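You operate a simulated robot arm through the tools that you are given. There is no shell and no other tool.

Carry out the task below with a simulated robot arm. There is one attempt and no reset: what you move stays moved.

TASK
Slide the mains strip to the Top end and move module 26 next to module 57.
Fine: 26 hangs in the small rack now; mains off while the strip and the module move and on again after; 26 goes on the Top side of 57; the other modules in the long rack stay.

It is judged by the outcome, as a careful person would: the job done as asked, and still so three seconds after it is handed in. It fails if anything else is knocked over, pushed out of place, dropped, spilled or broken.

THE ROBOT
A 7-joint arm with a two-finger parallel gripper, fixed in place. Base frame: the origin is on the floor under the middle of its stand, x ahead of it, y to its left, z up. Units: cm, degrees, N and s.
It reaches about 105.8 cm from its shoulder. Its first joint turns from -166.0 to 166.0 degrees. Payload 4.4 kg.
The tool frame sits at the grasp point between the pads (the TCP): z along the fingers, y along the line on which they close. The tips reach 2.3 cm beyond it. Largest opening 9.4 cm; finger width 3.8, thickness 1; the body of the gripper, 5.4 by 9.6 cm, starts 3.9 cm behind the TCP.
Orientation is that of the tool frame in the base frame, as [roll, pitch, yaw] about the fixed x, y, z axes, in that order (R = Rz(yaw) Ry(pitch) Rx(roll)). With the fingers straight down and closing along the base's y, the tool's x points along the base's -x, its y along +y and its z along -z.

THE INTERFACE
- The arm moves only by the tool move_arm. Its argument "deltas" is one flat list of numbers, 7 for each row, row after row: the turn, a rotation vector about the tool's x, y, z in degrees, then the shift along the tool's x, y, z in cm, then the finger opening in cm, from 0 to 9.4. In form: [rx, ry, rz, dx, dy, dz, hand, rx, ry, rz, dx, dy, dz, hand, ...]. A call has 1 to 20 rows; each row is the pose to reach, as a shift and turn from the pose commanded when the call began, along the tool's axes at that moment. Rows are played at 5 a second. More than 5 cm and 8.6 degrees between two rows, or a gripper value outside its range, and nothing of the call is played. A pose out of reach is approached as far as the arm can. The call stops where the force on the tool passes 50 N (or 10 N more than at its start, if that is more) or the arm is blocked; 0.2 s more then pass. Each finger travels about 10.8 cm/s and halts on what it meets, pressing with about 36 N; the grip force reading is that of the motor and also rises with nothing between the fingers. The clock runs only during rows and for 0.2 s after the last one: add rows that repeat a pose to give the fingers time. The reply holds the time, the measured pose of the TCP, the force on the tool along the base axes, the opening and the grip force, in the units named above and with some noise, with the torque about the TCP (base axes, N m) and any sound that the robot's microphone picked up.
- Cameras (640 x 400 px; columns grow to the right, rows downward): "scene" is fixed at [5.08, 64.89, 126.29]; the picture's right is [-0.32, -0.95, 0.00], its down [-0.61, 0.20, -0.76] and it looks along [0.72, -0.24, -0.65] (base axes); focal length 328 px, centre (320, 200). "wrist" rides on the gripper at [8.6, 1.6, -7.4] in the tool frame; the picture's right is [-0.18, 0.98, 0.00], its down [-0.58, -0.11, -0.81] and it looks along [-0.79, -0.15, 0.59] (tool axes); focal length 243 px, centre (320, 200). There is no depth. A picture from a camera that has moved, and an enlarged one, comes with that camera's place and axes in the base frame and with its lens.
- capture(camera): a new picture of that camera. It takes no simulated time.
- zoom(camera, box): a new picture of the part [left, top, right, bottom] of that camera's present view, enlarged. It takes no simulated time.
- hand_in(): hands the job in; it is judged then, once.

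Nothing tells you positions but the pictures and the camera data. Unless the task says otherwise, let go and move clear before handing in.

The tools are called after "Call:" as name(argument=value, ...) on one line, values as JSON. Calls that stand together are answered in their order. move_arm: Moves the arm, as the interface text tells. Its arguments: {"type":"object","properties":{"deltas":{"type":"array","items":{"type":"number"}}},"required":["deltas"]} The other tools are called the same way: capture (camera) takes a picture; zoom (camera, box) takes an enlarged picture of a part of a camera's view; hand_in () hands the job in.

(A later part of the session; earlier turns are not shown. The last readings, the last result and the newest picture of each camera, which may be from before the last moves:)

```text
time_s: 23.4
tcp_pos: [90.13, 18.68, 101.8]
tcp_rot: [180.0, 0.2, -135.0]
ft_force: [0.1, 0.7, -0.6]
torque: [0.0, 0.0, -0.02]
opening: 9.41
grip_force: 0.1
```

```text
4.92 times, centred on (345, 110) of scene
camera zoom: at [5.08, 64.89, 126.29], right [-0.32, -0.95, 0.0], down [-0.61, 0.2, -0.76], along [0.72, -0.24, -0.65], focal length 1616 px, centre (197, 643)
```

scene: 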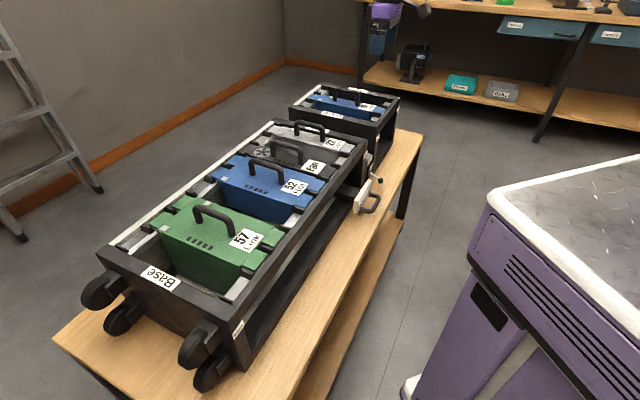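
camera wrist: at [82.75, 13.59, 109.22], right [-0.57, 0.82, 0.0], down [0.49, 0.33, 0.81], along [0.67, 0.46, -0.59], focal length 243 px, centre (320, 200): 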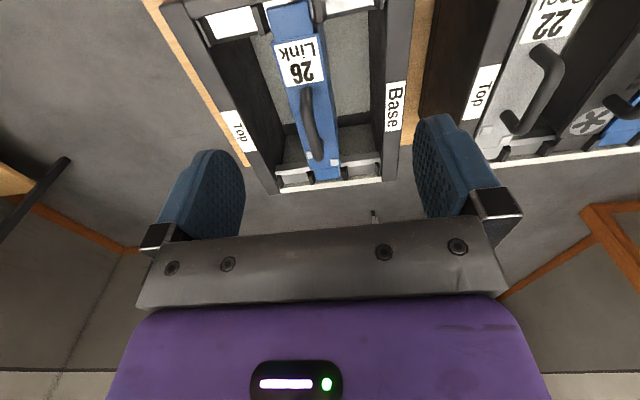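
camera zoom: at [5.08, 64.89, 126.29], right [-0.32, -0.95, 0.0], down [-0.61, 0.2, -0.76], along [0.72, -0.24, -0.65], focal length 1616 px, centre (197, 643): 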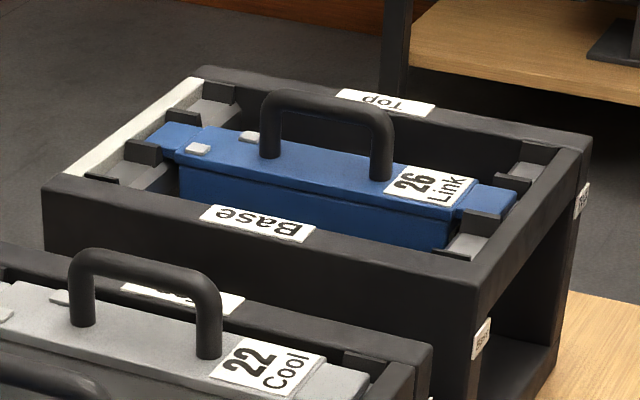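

Handle of 26 is about (100.2, 24.2, 84.3) at rack coordinate s≈53.75, n≈-88. I'll move above it, staying high, to test reach.

Call:
move_arm(deltas=[0, 0, 0, -2.8, -0.8, 0, 6, 0, 0, 0, -5.6, -1.6, 0, 6, 0, 0, 0, -8.4, -2.4, 0, 6, 0, 0, 0, -11.1, -3.25, 0, 6, 0, 0, 0, -11.1, -3.25, 0, 6, 0, 0, 0, -11.1, -3.25, 0, 6])

Call:
capture(camera="wrist")

Call:
capture(camera="scene")

```text
time_s: 24.8
tcp_pos: [100.21, 24.46, 101.81]
tcp_rot: [180.0, 0.1, -134.9]
ft_force: [0.5, 0.6, 0.9]
torque: [-0.01, -0.03, 0.01]
opening: 5.99
grip_force: 0.1
```

```text
taken
camera wrist: at [92.95, 19.44, 109.18], right [-0.57, 0.82, 0.0], down [0.49, 0.33, 0.81], along [0.67, 0.46, -0.59], focal length 243 px, centre (320, 200)
```

wrist: 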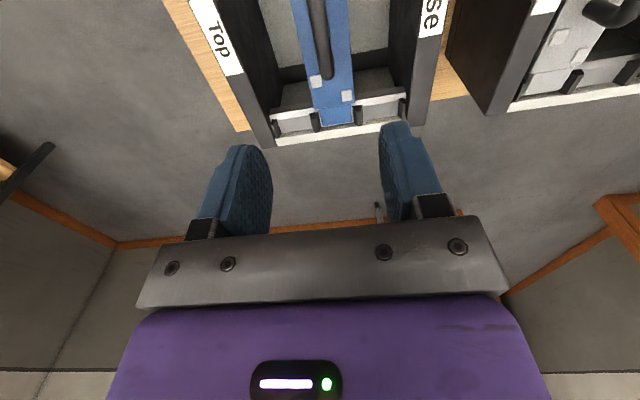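

```text
taken
```

scene: 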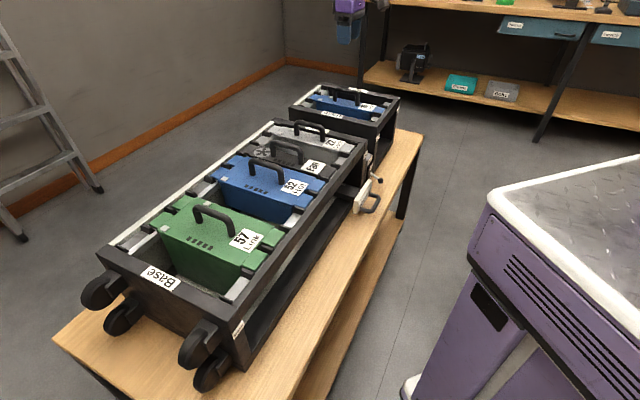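

Reach is fine. I'll align over the handle centre and descend part-way, then check visually.

Call:
move_arm(deltas=[0, 0, 0, 0.4, -0.2, 0, 6, 0, 0, 0, 0.4, -0.2, 4, 6, 0, 0, 0, 0.4, -0.2, 8, 6, 0, 0, 0, 0.4, -0.2, 12, 6, 0, 0, 0, 0.4, -0.2, 12, 6, 0, 0, 0, 0.4, -0.2, 12, 6])

Call:
capture(camera="wrist")

Call:
zoom(camera="scene", box=[280, 30, 420, 150])

```text
time_s: 26.2
tcp_pos: [100.33, 24.02, 89.49]
tcp_rot: [-180.0, 0.3, -134.9]
ft_force: [-0.9, 0.1, -1.0]
torque: [0.01, -0.01, -0.01]
opening: 5.99
grip_force: 0.0
```

```text
taken
camera wrist: at [92.98, 18.94, 96.9], right [-0.57, 0.82, 0.0], down [0.49, 0.33, 0.81], along [0.67, 0.46, -0.59], focal length 243 px, centre (320, 200)
```

wrist: 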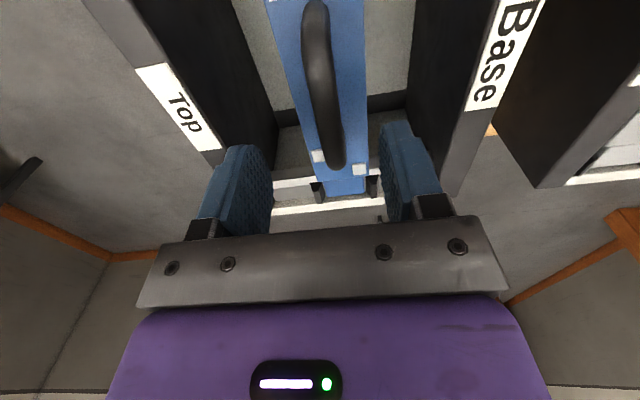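

```text
3.33 times, centred on (350, 90) of scene
camera zoom: at [5.08, 64.89, 126.29], right [-0.32, -0.95, 0.0], down [-0.61, 0.2, -0.76], along [0.72, -0.24, -0.65], focal length 1094 px, centre (220, 567)
```

zoom: 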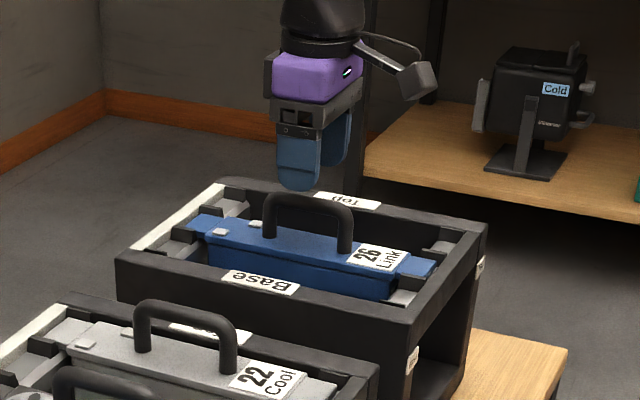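

Fingers straddle the handle centre. I descend to handle height and check before gripping.

Call:
move_arm(deltas=[0, 0, 0, 0, 0, 2, 6, 0, 0, 0, 0, 0, 4, 6, 0, 0, 0, 0, 0, 5.2, 6, 0, 0, 0, 0, 0, 5.2, 6, 0, 0, 0, 0, 0, 5.2, 6])

Call:
capture(camera="wrist")

Call:
zoom(camera="scene", box=[280, 60, 420, 150])

```text
time_s: 27.4
tcp_pos: [100.21, 23.96, 84.43]
tcp_rot: [-180.0, 0.1, -134.9]
ft_force: [0.3, 0.4, -0.4]
torque: [-0.02, 0.01, 0.01]
opening: 5.99
grip_force: 0.1
```

```text
taken
camera wrist: at [92.88, 18.97, 91.86], right [-0.57, 0.82, 0.0], down [0.49, 0.33, 0.81], along [0.67, 0.46, -0.59], focal length 243 px, centre (320, 200)
```

wrist: 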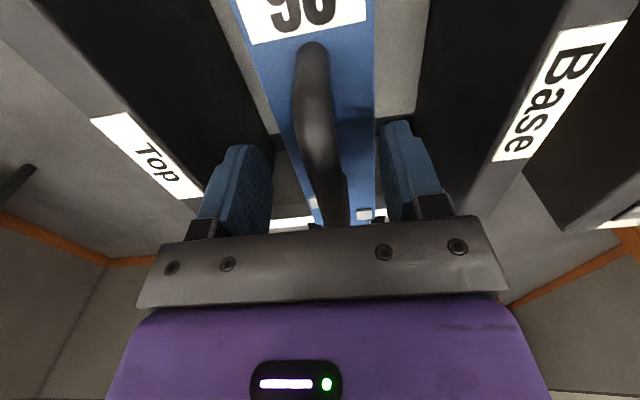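

```text
4.44 times, centred on (350, 105) of scene
camera zoom: at [5.08, 64.89, 126.29], right [-0.32, -0.95, 0.0], down [-0.61, 0.2, -0.76], along [0.72, -0.24, -0.65], focal length 1459 px, centre (187, 622)
```

zoom: 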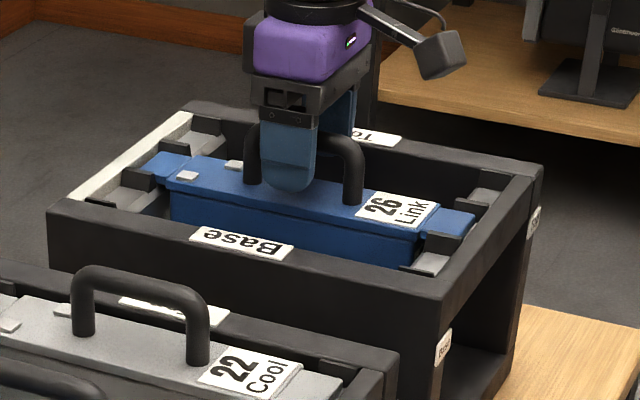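

Fingers straddle the bar correctly. I close the gripper on the handle.

Call:
move_arm(deltas=[0, 0, 0, 0, 0, 0, 4, 0, 0, 0, 0, 0, 0, 2, 0, 0, 0, 0, 0, 0, 0, 0, 0, 0, 0, 0, 0, 0, 0, 0, 0, 0, 0, 0, 0])

Call:
capture(camera="wrist")

```text
time_s: 28.6
tcp_pos: [100.17, 24.14, 84.49]
tcp_rot: [-180.0, 0.1, -135.0]
ft_force: [-5.0, 6.4, 1.0]
torque: [-0.02, 0.21, -0.21]
opening: 1.47
grip_force: 36.3
```

```text
taken
camera wrist: at [92.84, 19.04, 91.88], right [-0.57, 0.82, 0.0], down [0.49, 0.33, 0.81], along [0.67, 0.46, -0.59], focal length 243 px, centre (320, 200)
```

wrist: 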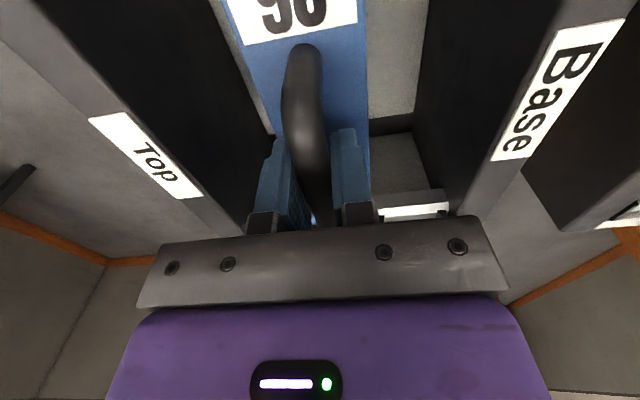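

Gripped (1.47 cm bar). I'll lift slowly with a small relief shift toward Base and watch the force.

Call:
move_arm(deltas=[0, 0, 0, 0, 0.1, -0.3, 0, 0, 0, 0, 0, 0.1, -0.7, 0, 0, 0, 0, 0, 0.1, -1.2, 0, 0, 0, 0, 0, 0.1, -1.8, 0, 0, 0, 0, 0, 0.1, -2.5, 0, 0, 0, 0, 0, 0.1, -3.2, 0, 0, 0, 0, 0, 0.1, -4, 0, 0, 0, 0, 0, 0.1, -4, 0])

Call:
capture(camera="wrist")

Call:
zoom(camera="scene", box=[280, 40, 420, 150])

```text
time_s: 30.4
tcp_pos: [100.07, 24.11, 88.47]
tcp_rot: [-180.0, 0.1, -135.0]
ft_force: [-0.6, -0.2, -9.9]
torque: [0.0, 0.03, 0.01]
opening: 1.49
grip_force: 35.7
```

```text
taken
camera wrist: at [92.69, 19.14, 95.8], right [-0.57, 0.82, 0.0], down [0.49, 0.33, 0.81], along [0.67, 0.46, -0.59], focal length 243 px, centre (320, 200)
```

wrist: 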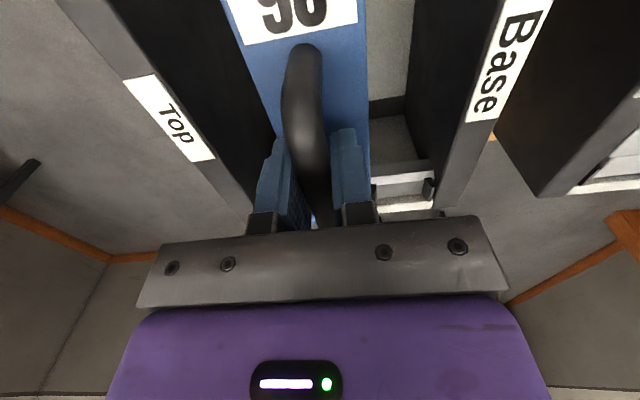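

```text
3.64 times, centred on (350, 95) of scene
camera zoom: at [5.08, 64.89, 126.29], right [-0.32, -0.95, 0.0], down [-0.61, 0.2, -0.76], along [0.72, -0.24, -0.65], focal length 1194 px, centre (211, 582)
```

zoom: 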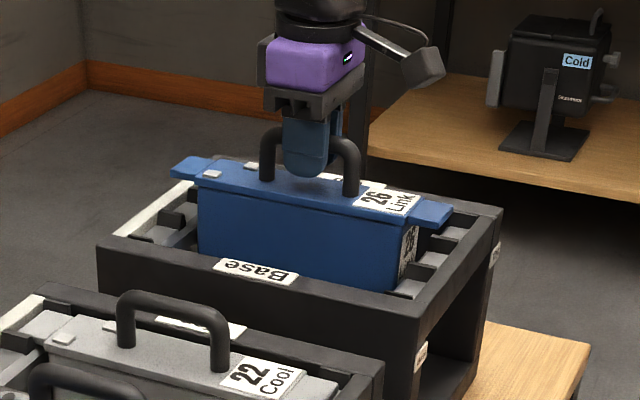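

Module 26 is lifting freely (≈1 kg, balanced). I continue raising it clear of the rack.

Call:
move_arm(deltas=[0, 0, 0, 0, 0, -1, 0, 0, 0, 0, 0, 0, -2.5, 0, 0, 0, 0, 0, 0, -4, 0, 0, 0, 0, 0, 0, -6, 0, 0, 0, 0, 0, 0, -8, 0, 0, 0, 0, 0, 0, -10, 0, 0, 0, 0, 0, 0, -12, 0, 0, 0, 0, 0, 0, -14, 0, 0, 0, 0, 0, 0, -16, 0, 0, 0, 0, 0, 0, -18, 0, 0, 0, 0, 0, 0, -19.5, 0, 0, 0, 0, 0, 0, -20, 0, 0, 0, 0, 0, 0, -20, 0])

Call:
capture(camera="wrist")

Call:
capture(camera="scene")

```text
time_s: 33.2
tcp_pos: [100.08, 24.15, 108.44]
tcp_rot: [-179.9, 0.1, -134.9]
ft_force: [-0.1, 0.6, -9.2]
torque: [-0.01, -0.02, 0.01]
opening: 1.48
grip_force: 35.8
```

```text
taken
camera wrist: at [92.75, 19.13, 115.89], right [-0.57, 0.82, 0.0], down [0.49, 0.33, 0.81], along [0.67, 0.46, -0.59], focal length 243 px, centre (320, 200)
```

wrist: 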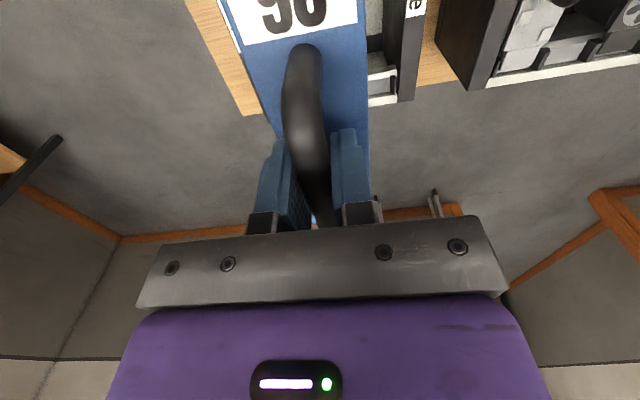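

```text
taken
```

scene: 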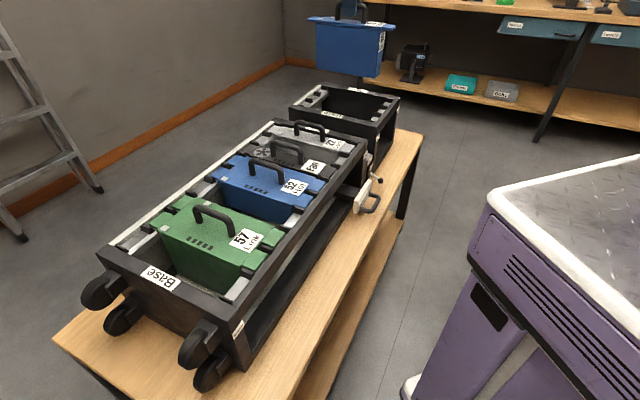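

26 is up at z≈108 with its bottom about 90, above all handles. I'll carry it slowly toward the robot side and along the rack so the camera can see the free slot next to 57.

Call:
move_arm(deltas=[0, 0, 0, 0.5, 1, 0, 0, 0, 0, 0, 1.5, 3, 0, 0, 0, 0, 0, 2.8, 5.5, 0, 0, 0, 0, 0, 4.2, 8.2, 0, 0, 0, 0, 0, 5.6, 10.9, 0, 0, 0, 0, 0, 7, 13.6, 0, 0, 0, 0, 0, 8.4, 16.3, 0, 0, 0, 0, 0, 9.8, 19, 0, 0, 0, 0, 0, 11.2, 21.7, 0, 0, 0, 0, 0, 12.6, 24.4, 0, 0, 0, 0, 0, 14, 27.1, 0, 0, 0, 0, 0, 15.4, 29.8, 0, 0, 0, 0, 0, 16.8, 32.5, 0, 0, 0, 0, 0, 18.2, 35.2, 0, 0, 0, 0, 0, 19.3, 37.3, 0, 0, 0, 0, 0, 20, 38.75, 0, 0, 0, 0, 0, 20, 38.75, 0, 0, 0, 0, 0, 20, 38.75, 0, 0])

Call:
capture(camera="wrist")

Call:
capture(camera="scene")

```text
time_s: 37.0
tcp_pos: [58.32, 37.38, 108.46]
tcp_rot: [-179.9, 0.0, -134.9]
ft_force: [-0.3, -0.7, -10.0]
torque: [-0.02, 0.0, -0.01]
opening: 1.47
grip_force: 35.8
```

```text
taken
camera wrist: at [50.95, 32.37, 115.78], right [-0.57, 0.82, 0.0], down [0.49, 0.33, 0.81], along [0.67, 0.46, -0.59], focal length 243 px, centre (320, 200)
```

wrist: 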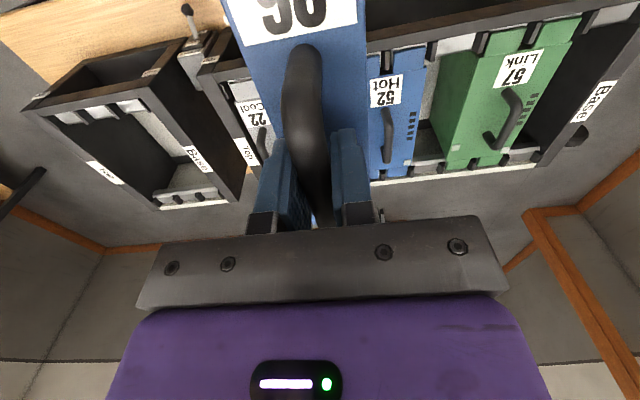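

```text
taken
```

scene: 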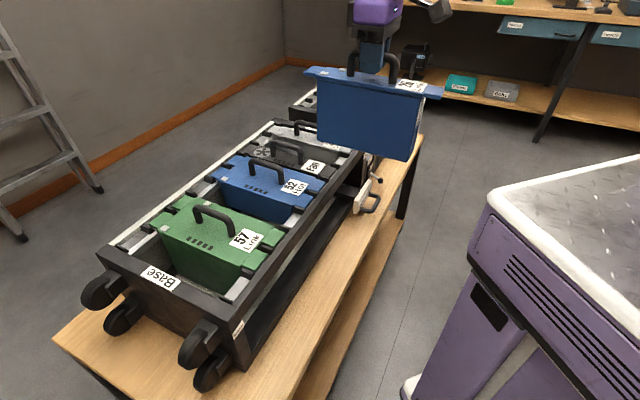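

I can see both the free slot (right) and the small rack (left) in the wrist view. Zooming to measure the pegs.

Call:
zoom(camera="wrist", box=[360, 0, 560, 120])

Call:
zoom(camera="wrist", box=[360, 90, 560, 200])

Call:
zoom(camera="wrist", box=[20, 60, 270, 220])

Call:
zoom(camera="scene", box=[180, 150, 330, 250])

```text
3.20 times, centred on (460, 60) of wrist
camera zoom: at [50.95, 32.37, 115.78], right [-0.57, 0.82, 0.0], down [0.49, 0.33, 0.81], along [0.67, 0.46, -0.59], focal length 776 px, centre (-128, 648)
```

zoom: 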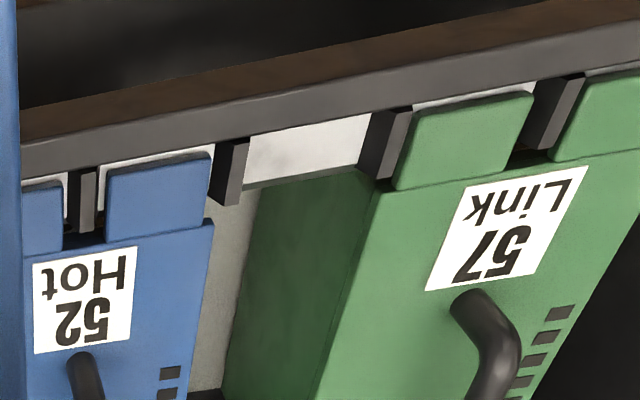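

```text
3.20 times, centred on (460, 145) of wrist
camera zoom: at [50.95, 32.37, 115.78], right [-0.57, 0.82, 0.0], down [0.49, 0.33, 0.81], along [0.67, 0.46, -0.59], focal length 776 px, centre (-128, 376)
```

zoom: 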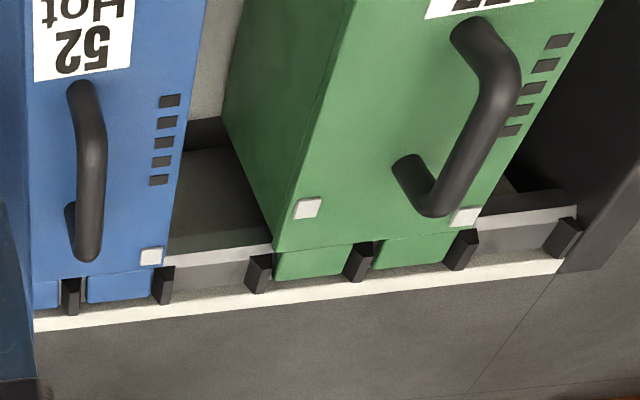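

```text
2.50 times, centred on (145, 140) of wrist
camera zoom: at [50.95, 32.37, 115.78], right [-0.57, 0.82, 0.0], down [0.49, 0.33, 0.81], along [0.67, 0.46, -0.59], focal length 606 px, centre (758, 350)
```

zoom: 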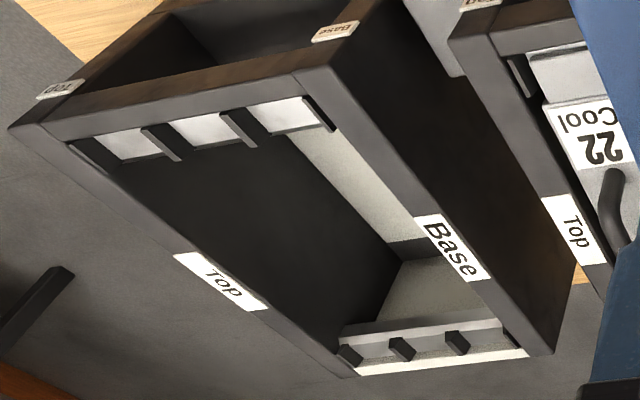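

```text
4.00 times, centred on (255, 200) of scene
camera zoom: at [5.08, 64.89, 126.29], right [-0.32, -0.95, 0.0], down [-0.61, 0.2, -0.76], along [0.72, -0.24, -0.65], focal length 1313 px, centre (580, 200)
```

zoom: 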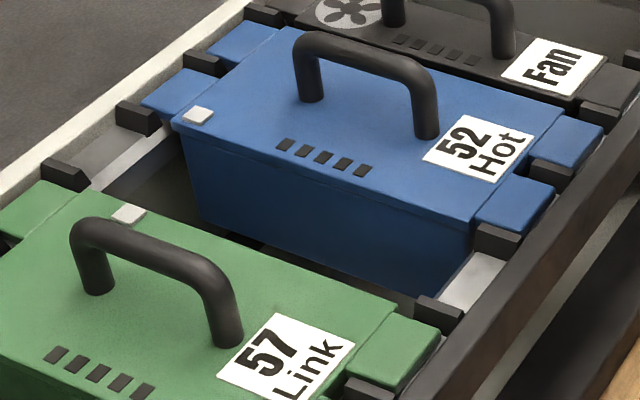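

I'll take a second view from the opposite (Base) side of the slot so errors cancel when triangulating it.

Call:
move_arm(deltas=[0, 0, 0, 0, 1, 0, 0, 0, 0, 0, 0, 3, 0, 0, 0, 0, 0, 0, 5.8, 0, 0, 0, 0, 0, 0, 8.6, 0, 0, 0, 0, 0, 0, 11.4, 0, 0, 0, 0, 0, 0, 14.2, 0, 0, 0, 0, 0, 0, 17, 0, 0, 0, 0, 0, 0, 19.8, 0, 0, 0, 0, 0, 0, 22.6, 0, 0, 0, 0, 0, 0, 25.4, 0, 0, 0, 0, 0, 0, 28.2, 0, 0, 0, 0, 0, 0, 30.5, 0, 0, 0, 0, 0, 0, 32, 0, 0, 0, 0, 0, 0, 32, 0, 0, 0, 0, 0, 0, 32, 0, 0])

Call:
capture(camera="wrist")

Call:
zoom(camera="wrist", box=[60, 0, 280, 130])

Call:
zoom(camera="wrist", box=[60, 100, 280, 220])

```text
time_s: 40.2
tcp_pos: [35.82, 60.17, 108.22]
tcp_rot: [179.9, 0.1, -134.9]
ft_force: [0.3, -0.2, -9.6]
torque: [-0.01, -0.03, -0.02]
opening: 1.47
grip_force: 36.2
```

```text
taken
camera wrist: at [28.42, 55.1, 115.65], right [-0.57, 0.82, 0.0], down [0.49, 0.33, 0.81], along [0.67, 0.46, -0.59], focal length 243 px, centre (320, 200)
```

wrist: 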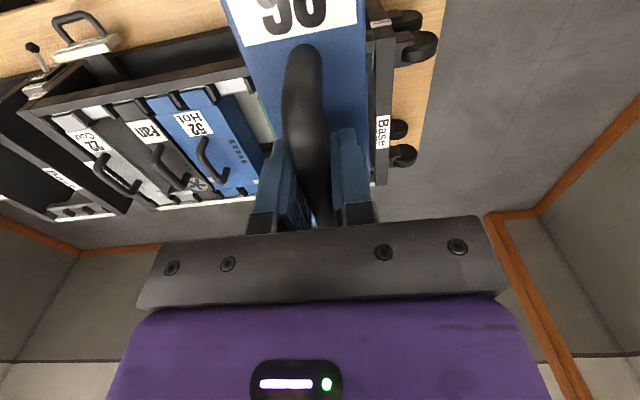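

```text
2.91 times, centred on (170, 65) of wrist
camera zoom: at [28.42, 55.1, 115.65], right [-0.57, 0.82, 0.0], down [0.49, 0.33, 0.81], along [0.67, 0.46, -0.59], focal length 706 px, centre (756, 593)
```

zoom: 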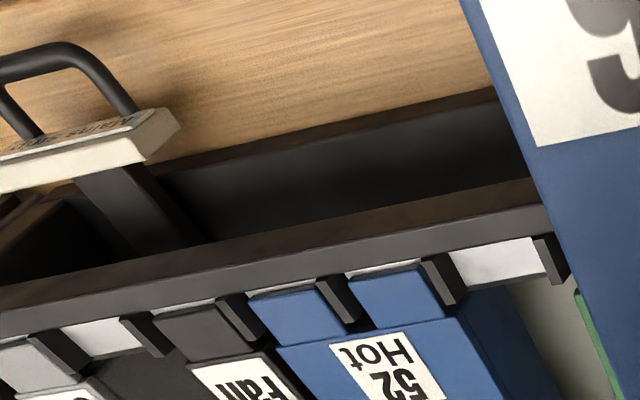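

```text
2.91 times, centred on (170, 160) of wrist
camera zoom: at [28.42, 55.1, 115.65], right [-0.57, 0.82, 0.0], down [0.49, 0.33, 0.81], along [0.67, 0.46, -0.59], focal length 706 px, centre (756, 316)
```

zoom: 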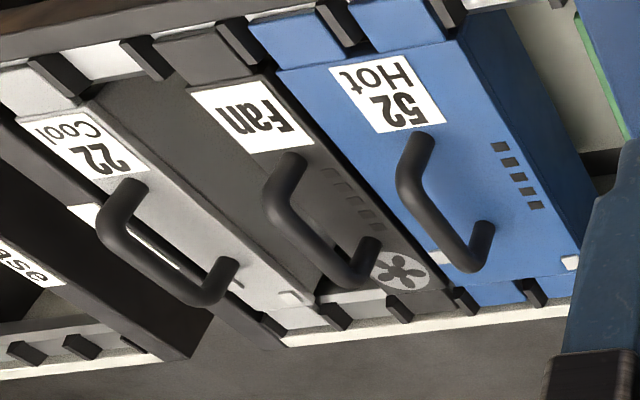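

I'll zoom tighter on the slot's pegs from this side for accurate corners.

Call:
zoom(camera="wrist", box=[190, 70, 262, 115])

Call:
zoom(camera="wrist", box=[70, 70, 150, 120])

Call:
zoom(camera="wrist", box=[200, 175, 272, 220])

Call:
zoom(camera="wrist", box=[0, 150, 180, 240])

```text
8.89 times, centred on (226, 92) of wrist
camera zoom: at [28.42, 55.1, 115.65], right [-0.57, 0.82, 0.0], down [0.49, 0.33, 0.81], along [0.67, 0.46, -0.59], focal length 2157 px, centre (1156, 1156)
```

zoom: 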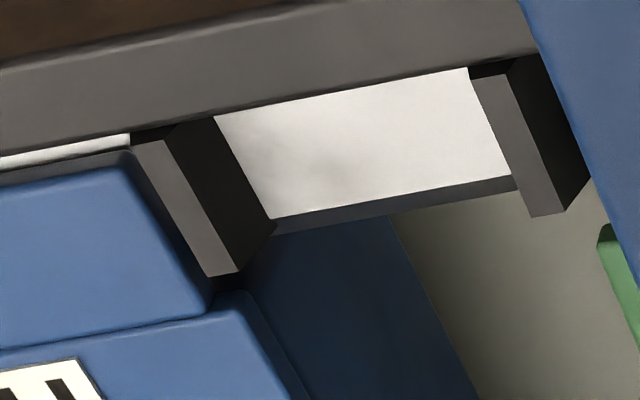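

```text
8.00 times, centred on (110, 95) of wrist
camera zoom: at [28.42, 55.1, 115.65], right [-0.57, 0.82, 0.0], down [0.49, 0.33, 0.81], along [0.67, 0.46, -0.59], focal length 1941 px, centre (2000, 1040)
```

zoom: 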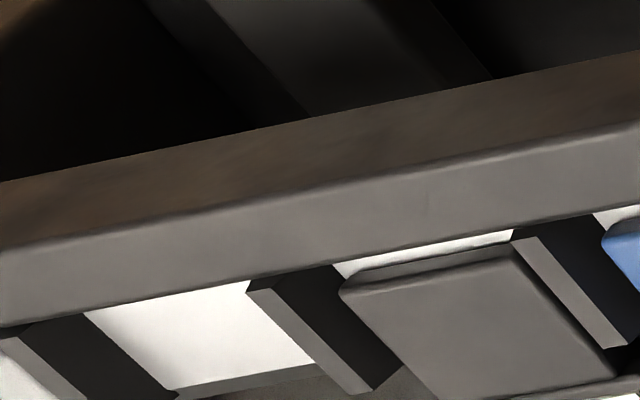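

```text
8.89 times, centred on (236, 198) of wrist
camera zoom: at [28.42, 55.1, 115.65], right [-0.57, 0.82, 0.0], down [0.49, 0.33, 0.81], along [0.67, 0.46, -0.59], focal length 2157 px, centre (1067, 222)
```

zoom: 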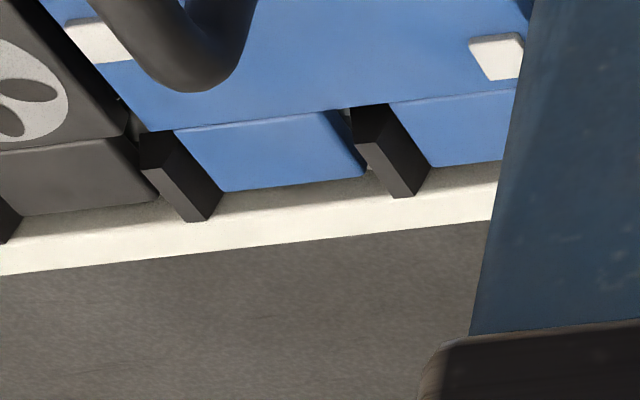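

```text
3.56 times, centred on (90, 195) of wrist
camera zoom: at [28.42, 55.1, 115.65], right [-0.57, 0.82, 0.0], down [0.49, 0.33, 0.81], along [0.67, 0.46, -0.59], focal length 863 px, centre (1138, 218)
```

zoom: 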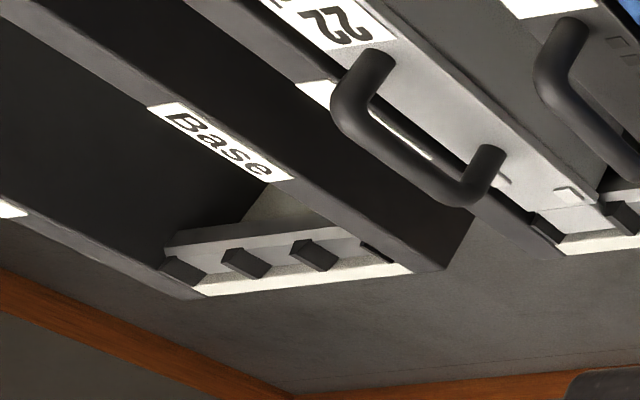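

From here the slot's peg gap measures ~5.5 cm centred near s≈-1.6 (depends on height). I'll go back to the Top-side viewpoint and zoom equally tightly, so the height uncertainty cancels.

Call:
move_arm(deltas=[0, 0, 0, 0, -1, 0, 0, 0, 0, 0, 0, -3, 0, 0, 0, 0, 0, 0, -5.8, 0, 0, 0, 0, 0, 0, -8.6, 0, 0, 0, 0, 0, 0, -11.4, 0, 0, 0, 0, 0, 0, -14.2, 0, 0, 0, 0, 0, 0, -17, 0, 0, 0, 0, 0, 0, -19.8, 0, 0, 0, 0, 0, 0, -22.6, 0, 0, 0, 0, 0, 0, -25.4, 0, 0, 0, 0, 0, 0, -28.2, 0, 0, 0, 0, 0, 0, -30.5, 0, 0, 0, 0, 0, 0, -32, 0, 0, 0, 0, 0, 0, -32, 0, 0, 0, 0, 0, 0, -32, 0, 0])

Call:
zoom(camera="wrist", box=[415, 20, 497, 70])

Call:
zoom(camera="wrist", box=[395, 150, 477, 200])

Call:
zoom(camera="wrist", box=[40, 95, 160, 165])

Call:
zoom(camera="wrist", box=[140, 180, 240, 220])

```text
time_s: 43.4
tcp_pos: [58.66, 37.2, 108.4]
tcp_rot: [180.0, 0.1, -134.9]
ft_force: [-1.1, -0.7, -10.6]
torque: [-0.05, -0.02, -0.02]
opening: 1.46
grip_force: 36.3
```

```text
7.80 times, centred on (456, 45) of wrist
camera zoom: at [51.23, 32.22, 115.86], right [-0.57, 0.82, 0.0], down [0.49, 0.33, 0.81], along [0.67, 0.46, -0.59], focal length 1894 px, centre (-742, 1410)
```

zoom: 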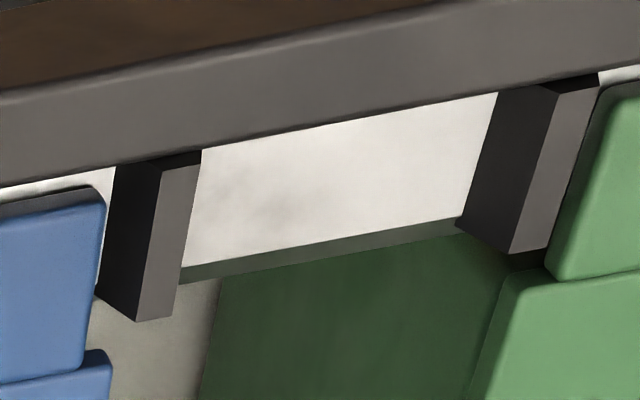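

```text
7.80 times, centred on (436, 175) of wrist
camera zoom: at [51.23, 32.22, 115.86], right [-0.57, 0.82, 0.0], down [0.49, 0.33, 0.81], along [0.67, 0.46, -0.59], focal length 1894 px, centre (-585, 395)
```

zoom: 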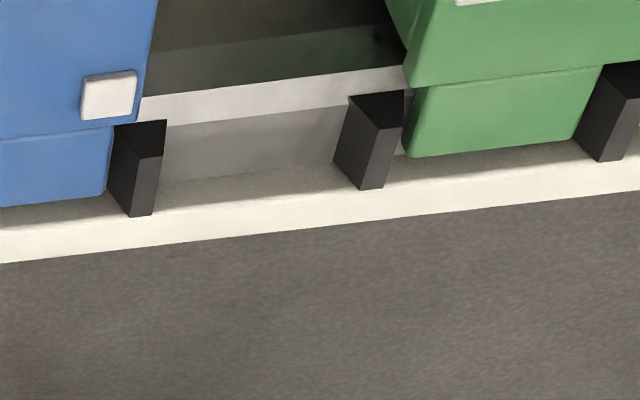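

```text
5.33 times, centred on (100, 130) of wrist
camera zoom: at [51.23, 32.22, 115.86], right [-0.57, 0.82, 0.0], down [0.49, 0.33, 0.81], along [0.67, 0.46, -0.59], focal length 1294 px, centre (1493, 573)
```

zoom: 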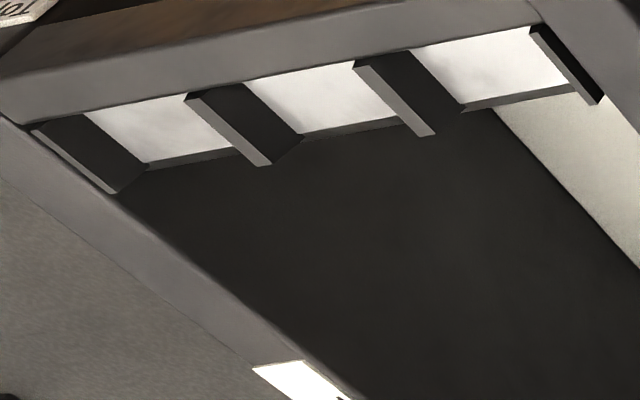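

```text
6.40 times, centred on (190, 200) of wrist
camera zoom: at [51.23, 32.22, 115.86], right [-0.57, 0.82, 0.0], down [0.49, 0.33, 0.81], along [0.67, 0.46, -0.59], focal length 1553 px, centre (1152, 200)
```

zoom: 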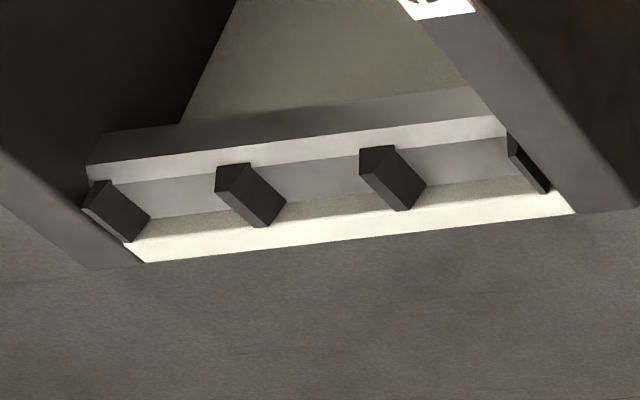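

Triangulating both views: peg tops are at z≈81.2, slot centre at s≈-2.0 with a 5.4 cm gap, and both racks share the same n. Target TCP is about (60.7, 63.6). I'll carry 26 there at the current height.

Call:
move_arm(deltas=[0, 0, 0, -0.6, 0.5, 0, 0, 0, 0, 0, -2, 1.7, 0, 0, 0, 0, 0, -4, 3.4, 0, 0, 0, 0, 0, -6, 5.1, 0, 0, 0, 0, 0, -8, 6.8, 0, 0, 0, 0, 0, -10, 8.5, 0, 0, 0, 0, 0, -12, 10.2, 0, 0, 0, 0, 0, -14, 11.9, 0, 0, 0, 0, 0, -16, 13.6, 0, 0, 0, 0, 0, -18, 15.3, 0, 0, 0, 0, 0, -19.4, 16.5, 0, 0, 0, 0, 0, -20.1, 17.2, 0, 0, 0, 0, 0, -20.1, 17.2, 0, 0, 0, 0, 0, -20.1, 17.2, 0, 0])

Call:
capture(camera="wrist")

Call:
capture(camera="scene")

```text
time_s: 46.4
tcp_pos: [60.51, 63.78, 108.31]
tcp_rot: [179.9, 0.1, -135.0]
ft_force: [-0.1, 0.1, -9.1]
torque: [-0.02, 0.0, 0.01]
opening: 1.45
grip_force: 35.9
```

```text
taken
camera wrist: at [53.22, 58.68, 115.88], right [-0.57, 0.82, 0.0], down [0.49, 0.33, 0.81], along [0.67, 0.46, -0.59], focal length 243 px, centre (320, 200)
```

wrist: 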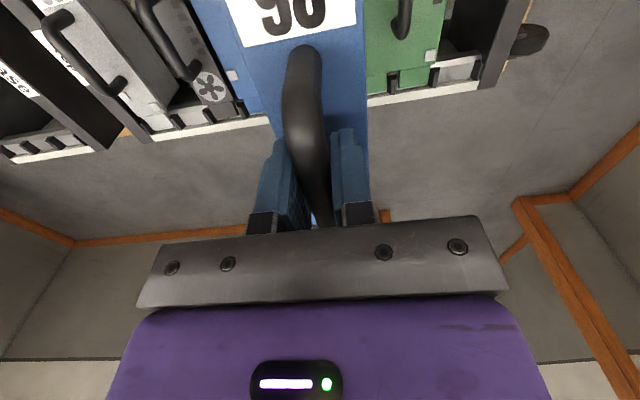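

```text
taken
```

scene: 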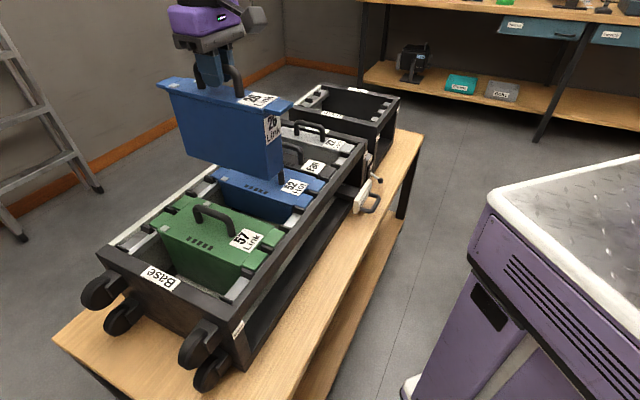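

TCP is at s≈-2.27, n matches the grip position. I'll correct 0.27 cm toward Top and descend until the module's bottom is just above the neighbours.

Call:
move_arm(deltas=[0, 0, 0, 0, -0.27, 0.5, 0, 0, 0, 0, 0, -0.27, 2, 0, 0, 0, 0, 0, -0.27, 3.5, 0, 0, 0, 0, 0, -0.27, 5, 0, 0, 0, 0, 0, -0.27, 6, 0, 0, 0, 0, 0, -0.27, 7, 0, 0, 0, 0, 0, -0.27, 7.5, 0, 0, 0, 0, 0, -0.27, 7.5, 0, 0, 0, 0, 0, -0.27, 7.5, 0])

Call:
capture(camera="wrist")

Call:
zoom(camera="scene", box=[130, 80, 340, 260])

```text
time_s: 48.4
tcp_pos: [60.67, 63.59, 100.99]
tcp_rot: [-180.0, 0.1, -135.0]
ft_force: [1.0, -0.6, -9.8]
torque: [-0.04, 0.01, 0.0]
opening: 1.49
grip_force: 36.5
```

```text
taken
camera wrist: at [53.35, 58.6, 108.37], right [-0.57, 0.82, 0.0], down [0.49, 0.33, 0.81], along [0.67, 0.46, -0.59], focal length 243 px, centre (320, 200)
```

wrist: 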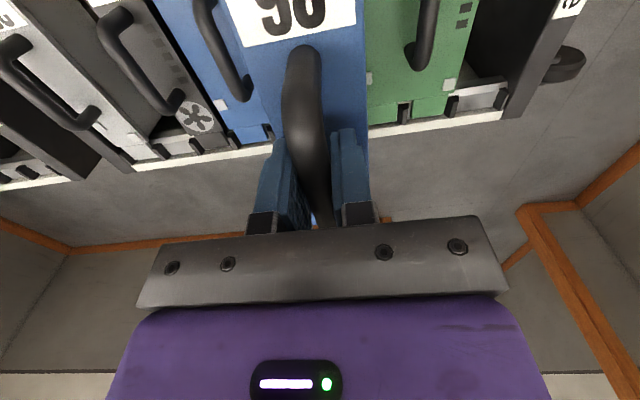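

```text
2.22 times, centred on (235, 170) of scene
camera zoom: at [5.08, 64.89, 126.29], right [-0.32, -0.95, 0.0], down [-0.61, 0.2, -0.76], along [0.72, -0.24, -0.65], focal length 730 px, centre (509, 267)
```

zoom: 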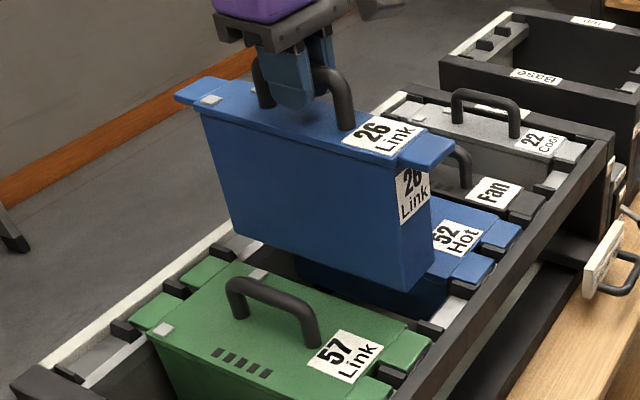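

The body is lined up over the gap with over 1 cm either side. I descend slowly until ears are a few cm above the pegs.

Call:
move_arm(deltas=[0, 0, 0, 0, 0, 0.5, 0, 0, 0, 0, 0, 0, 1.5, 0, 0, 0, 0, 0, 0, 2.5, 0, 0, 0, 0, 0, 0, 3.5, 0, 0, 0, 0, 0, 0, 4.5, 0, 0, 0, 0, 0, 0, 5.5, 0, 0, 0, 0, 0, 0, 6.5, 0, 0, 0, 0, 0, 0, 7.5, 0, 0, 0, 0, 0, 0, 8.5, 0, 0, 0, 0, 0, 0, 9.5, 0, 0, 0, 0, 0, 0, 10.5, 0, 0, 0, 0, 0, 0, 11.3, 0, 0, 0, 0, 0, 0, 11.8, 0, 0, 0, 0, 0, 0, 11.8, 0, 0, 0, 0, 0, 0, 11.8, 0])

Call:
capture(camera="wrist")

Call:
zoom(camera="scene", box=[260, 150, 330, 220])

Call:
zoom(camera="scene", box=[150, 120, 330, 250])

```text
time_s: 51.6
tcp_pos: [60.64, 63.72, 89.1]
tcp_rot: [-179.9, 0.1, -134.9]
ft_force: [-0.1, 0.0, -9.6]
torque: [-0.01, -0.03, -0.01]
opening: 1.47
grip_force: 35.7
```

```text
taken
camera wrist: at [53.24, 58.57, 96.5], right [-0.57, 0.82, 0.0], down [0.49, 0.33, 0.81], along [0.67, 0.46, -0.59], focal length 243 px, centre (320, 200)
```

wrist: 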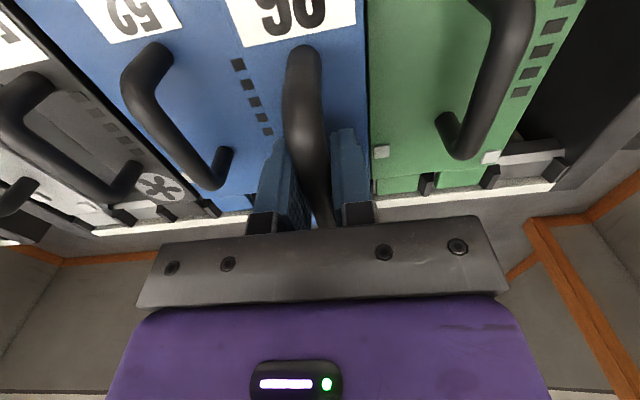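

```text
5.71 times, centred on (295, 185) of scene
camera zoom: at [5.08, 64.89, 126.29], right [-0.32, -0.95, 0.0], down [-0.61, 0.2, -0.76], along [0.72, -0.24, -0.65], focal length 1876 px, centre (463, 286)
```

zoom: 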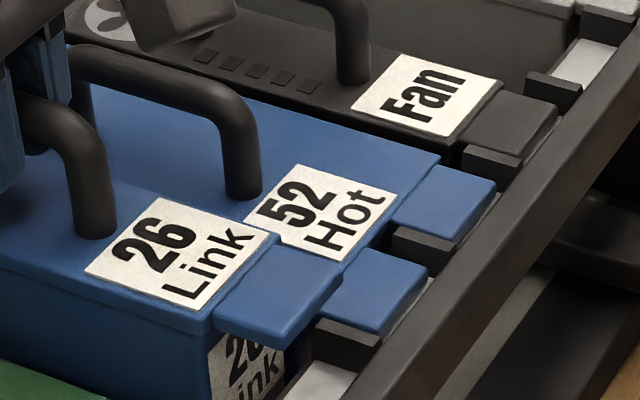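

```text
3.08 times, centred on (240, 185) of scene
camera zoom: at [5.08, 64.89, 126.29], right [-0.32, -0.95, 0.0], down [-0.61, 0.2, -0.76], along [0.72, -0.24, -0.65], focal length 1010 px, centre (566, 246)
```

zoom: 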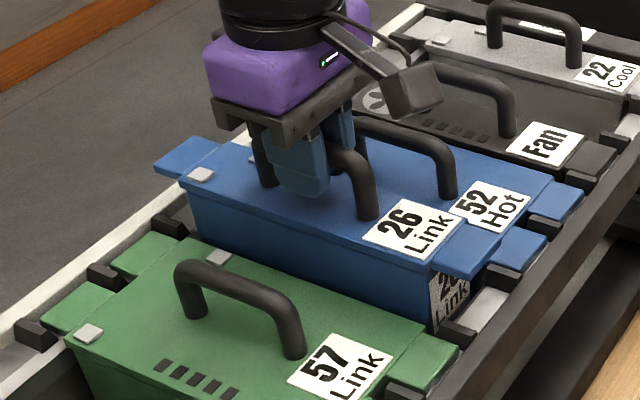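

Everything is hanging freely (9.6 N). I'll zoom closely on both ears versus pegs to verify alignment before the last drop.

Call:
zoom(camera="scene", box=[262, 185, 318, 240])

Call:
zoom(camera="scene", box=[180, 155, 236, 205])

Call:
zoom(camera="wrist", box=[200, 160, 420, 240])

```text
7.27 times, centred on (290, 212) of scene
camera zoom: at [5.08, 64.89, 126.29], right [-0.32, -0.95, 0.0], down [-0.61, 0.2, -0.76], along [0.72, -0.24, -0.65], focal length 2388 px, centre (538, 109)
```

zoom: 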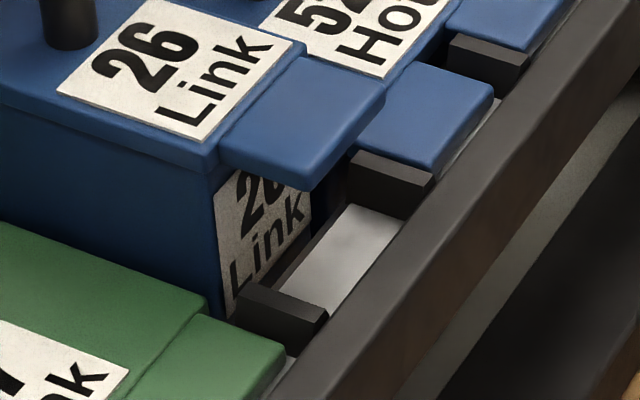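

```text
8.00 times, centred on (208, 180) of scene
camera zoom: at [5.08, 64.89, 126.29], right [-0.32, -0.95, 0.0], down [-0.61, 0.2, -0.76], along [0.72, -0.24, -0.65], focal length 2626 px, centre (1216, 360)
```

zoom: 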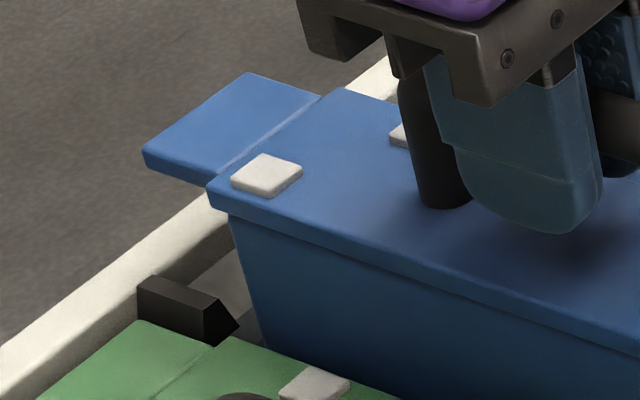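

```text
2.91 times, centred on (310, 200) of wrist
camera zoom: at [53.24, 58.57, 96.5], right [-0.57, 0.82, 0.0], down [0.49, 0.33, 0.81], along [0.67, 0.46, -0.59], focal length 706 px, centre (349, 200)
```

zoom: 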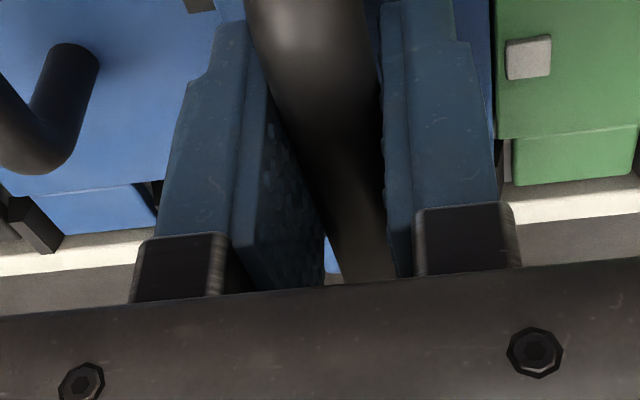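

Ear centre computes to s≈-2.0, matching the slot centre, with ~0.6 cm clearance to each peg. I lower the last 4.6 cm slowly, watching force.

Call:
move_arm(deltas=[0, 0, 0, 0, 0, 0.4, 0, 0, 0, 0, 0, 0, 0.9, 0, 0, 0, 0, 0, 0, 1.4, 0, 0, 0, 0, 0, 0, 1.9, 0, 0, 0, 0, 0, 0, 2.4, 0, 0, 0, 0, 0, 0, 2.9, 0, 0, 0, 0, 0, 0, 3.3, 0, 0, 0, 0, 0, 0, 3.7, 0, 0, 0, 0, 0, 0, 4.0, 0, 0, 0, 0, 0, 0, 4.2, 0, 0, 0, 0, 0, 0, 4.2, 0, 0, 0, 0, 0, 0, 4.2, 0])

Call:
zoom(camera="scene", box=[262, 185, 318, 240])

Call:
zoom(camera="scene", box=[180, 155, 236, 205])

Call:
capture(camera="wrist")

```text
time_s: 54.2
tcp_pos: [60.83, 63.51, 84.81]
tcp_rot: [180.0, 0.1, -134.9]
ft_force: [-0.3, 0.3, -8.5]
torque: [-0.05, 0.0, 0.01]
opening: 1.47
grip_force: 35.9
```

```text
7.27 times, centred on (290, 212) of scene
camera zoom: at [5.08, 64.89, 126.29], right [-0.32, -0.95, 0.0], down [-0.61, 0.2, -0.76], along [0.72, -0.24, -0.65], focal length 2388 px, centre (538, 109)
```

zoom: 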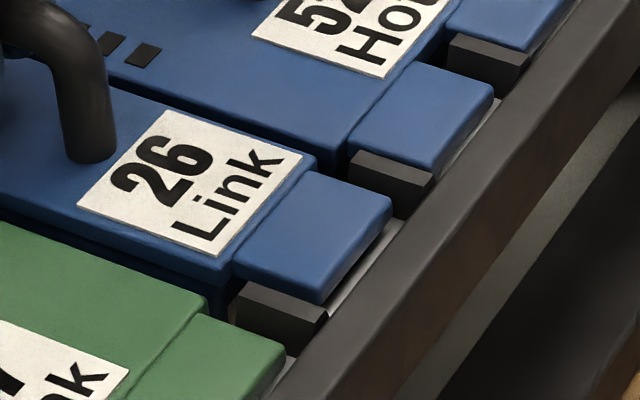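

```text
8.00 times, centred on (208, 180) of scene
camera zoom: at [5.08, 64.89, 126.29], right [-0.32, -0.95, 0.0], down [-0.61, 0.2, -0.76], along [0.72, -0.24, -0.65], focal length 2626 px, centre (1216, 360)
```

zoom: 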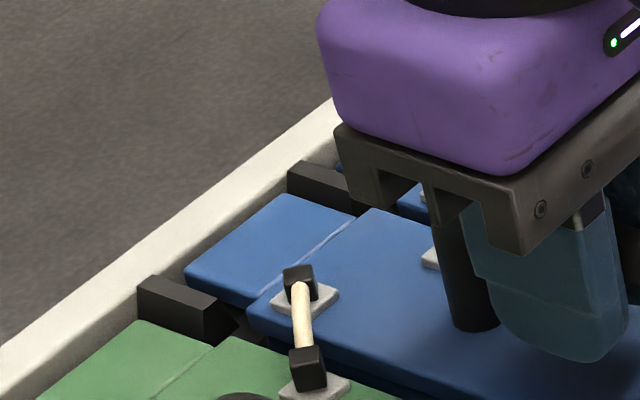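

```text
taken
camera wrist: at [53.37, 58.53, 92.23], right [-0.57, 0.82, 0.0], down [0.49, 0.33, 0.81], along [0.67, 0.46, -0.59], focal length 243 px, centre (320, 200)
```

wrist: 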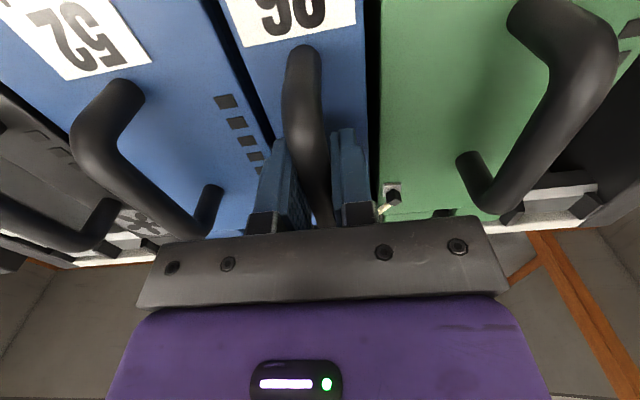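

A link lead has appeared between 26 and 57, and the ear sits between its pegs on both sides. The arm still carries most weight, so I'll lower a little further until it rests.

Call:
move_arm(deltas=[0, 0, 0, 0, 0, 0.15, 0, 0, 0, 0, 0, 0, 0.3, 0, 0, 0, 0, 0, 0, 0.4, 0, 0, 0, 0, 0, 0, 0.4, 0])

Call:
zoom(camera="scene", box=[262, 185, 318, 240])

```text
time_s: 55.2
tcp_pos: [60.75, 63.62, 84.55]
tcp_rot: [180.0, 0.1, -134.8]
ft_force: [0.0, 1.0, -9.9]
torque: [-0.04, 0.0, -0.01]
opening: 1.46
grip_force: 36.7
```

```text
7.27 times, centred on (290, 212) of scene
camera zoom: at [5.08, 64.89, 126.29], right [-0.32, -0.95, 0.0], down [-0.61, 0.2, -0.76], along [0.72, -0.24, -0.65], focal length 2388 px, centre (538, 109)
```

zoom: 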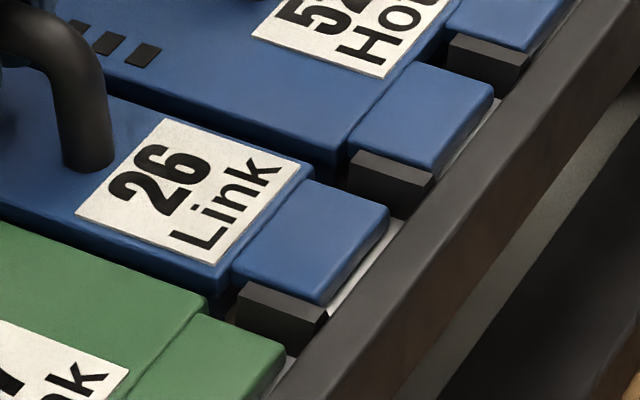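

Still hanging by the gripper; lowering in small increments.

Call:
move_arm(deltas=[0, 0, 0, 0, 0, 0.1, 0, 0, 0, 0, 0, 0, 0.2, 0, 0, 0, 0, 0, 0, 0.3, 0, 0, 0, 0, 0, 0, 0.3, 0])

Call:
zoom(camera="scene", box=[262, 185, 318, 240])

```text
time_s: 56.2
tcp_pos: [60.82, 63.59, 84.48]
tcp_rot: [179.9, 0.4, -134.9]
ft_force: [-3.0, 4.7, 22.0]
torque: [-0.17, 0.15, -0.11]
opening: 1.47
grip_force: 35.7
```

```text
7.27 times, centred on (290, 212) of scene
camera zoom: at [5.08, 64.89, 126.29], right [-0.32, -0.95, 0.0], down [-0.61, 0.2, -0.76], along [0.72, -0.24, -0.65], focal length 2388 px, centre (538, 109)
```

zoom: 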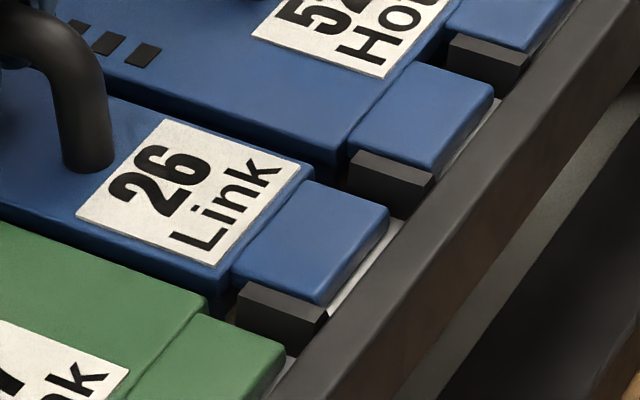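

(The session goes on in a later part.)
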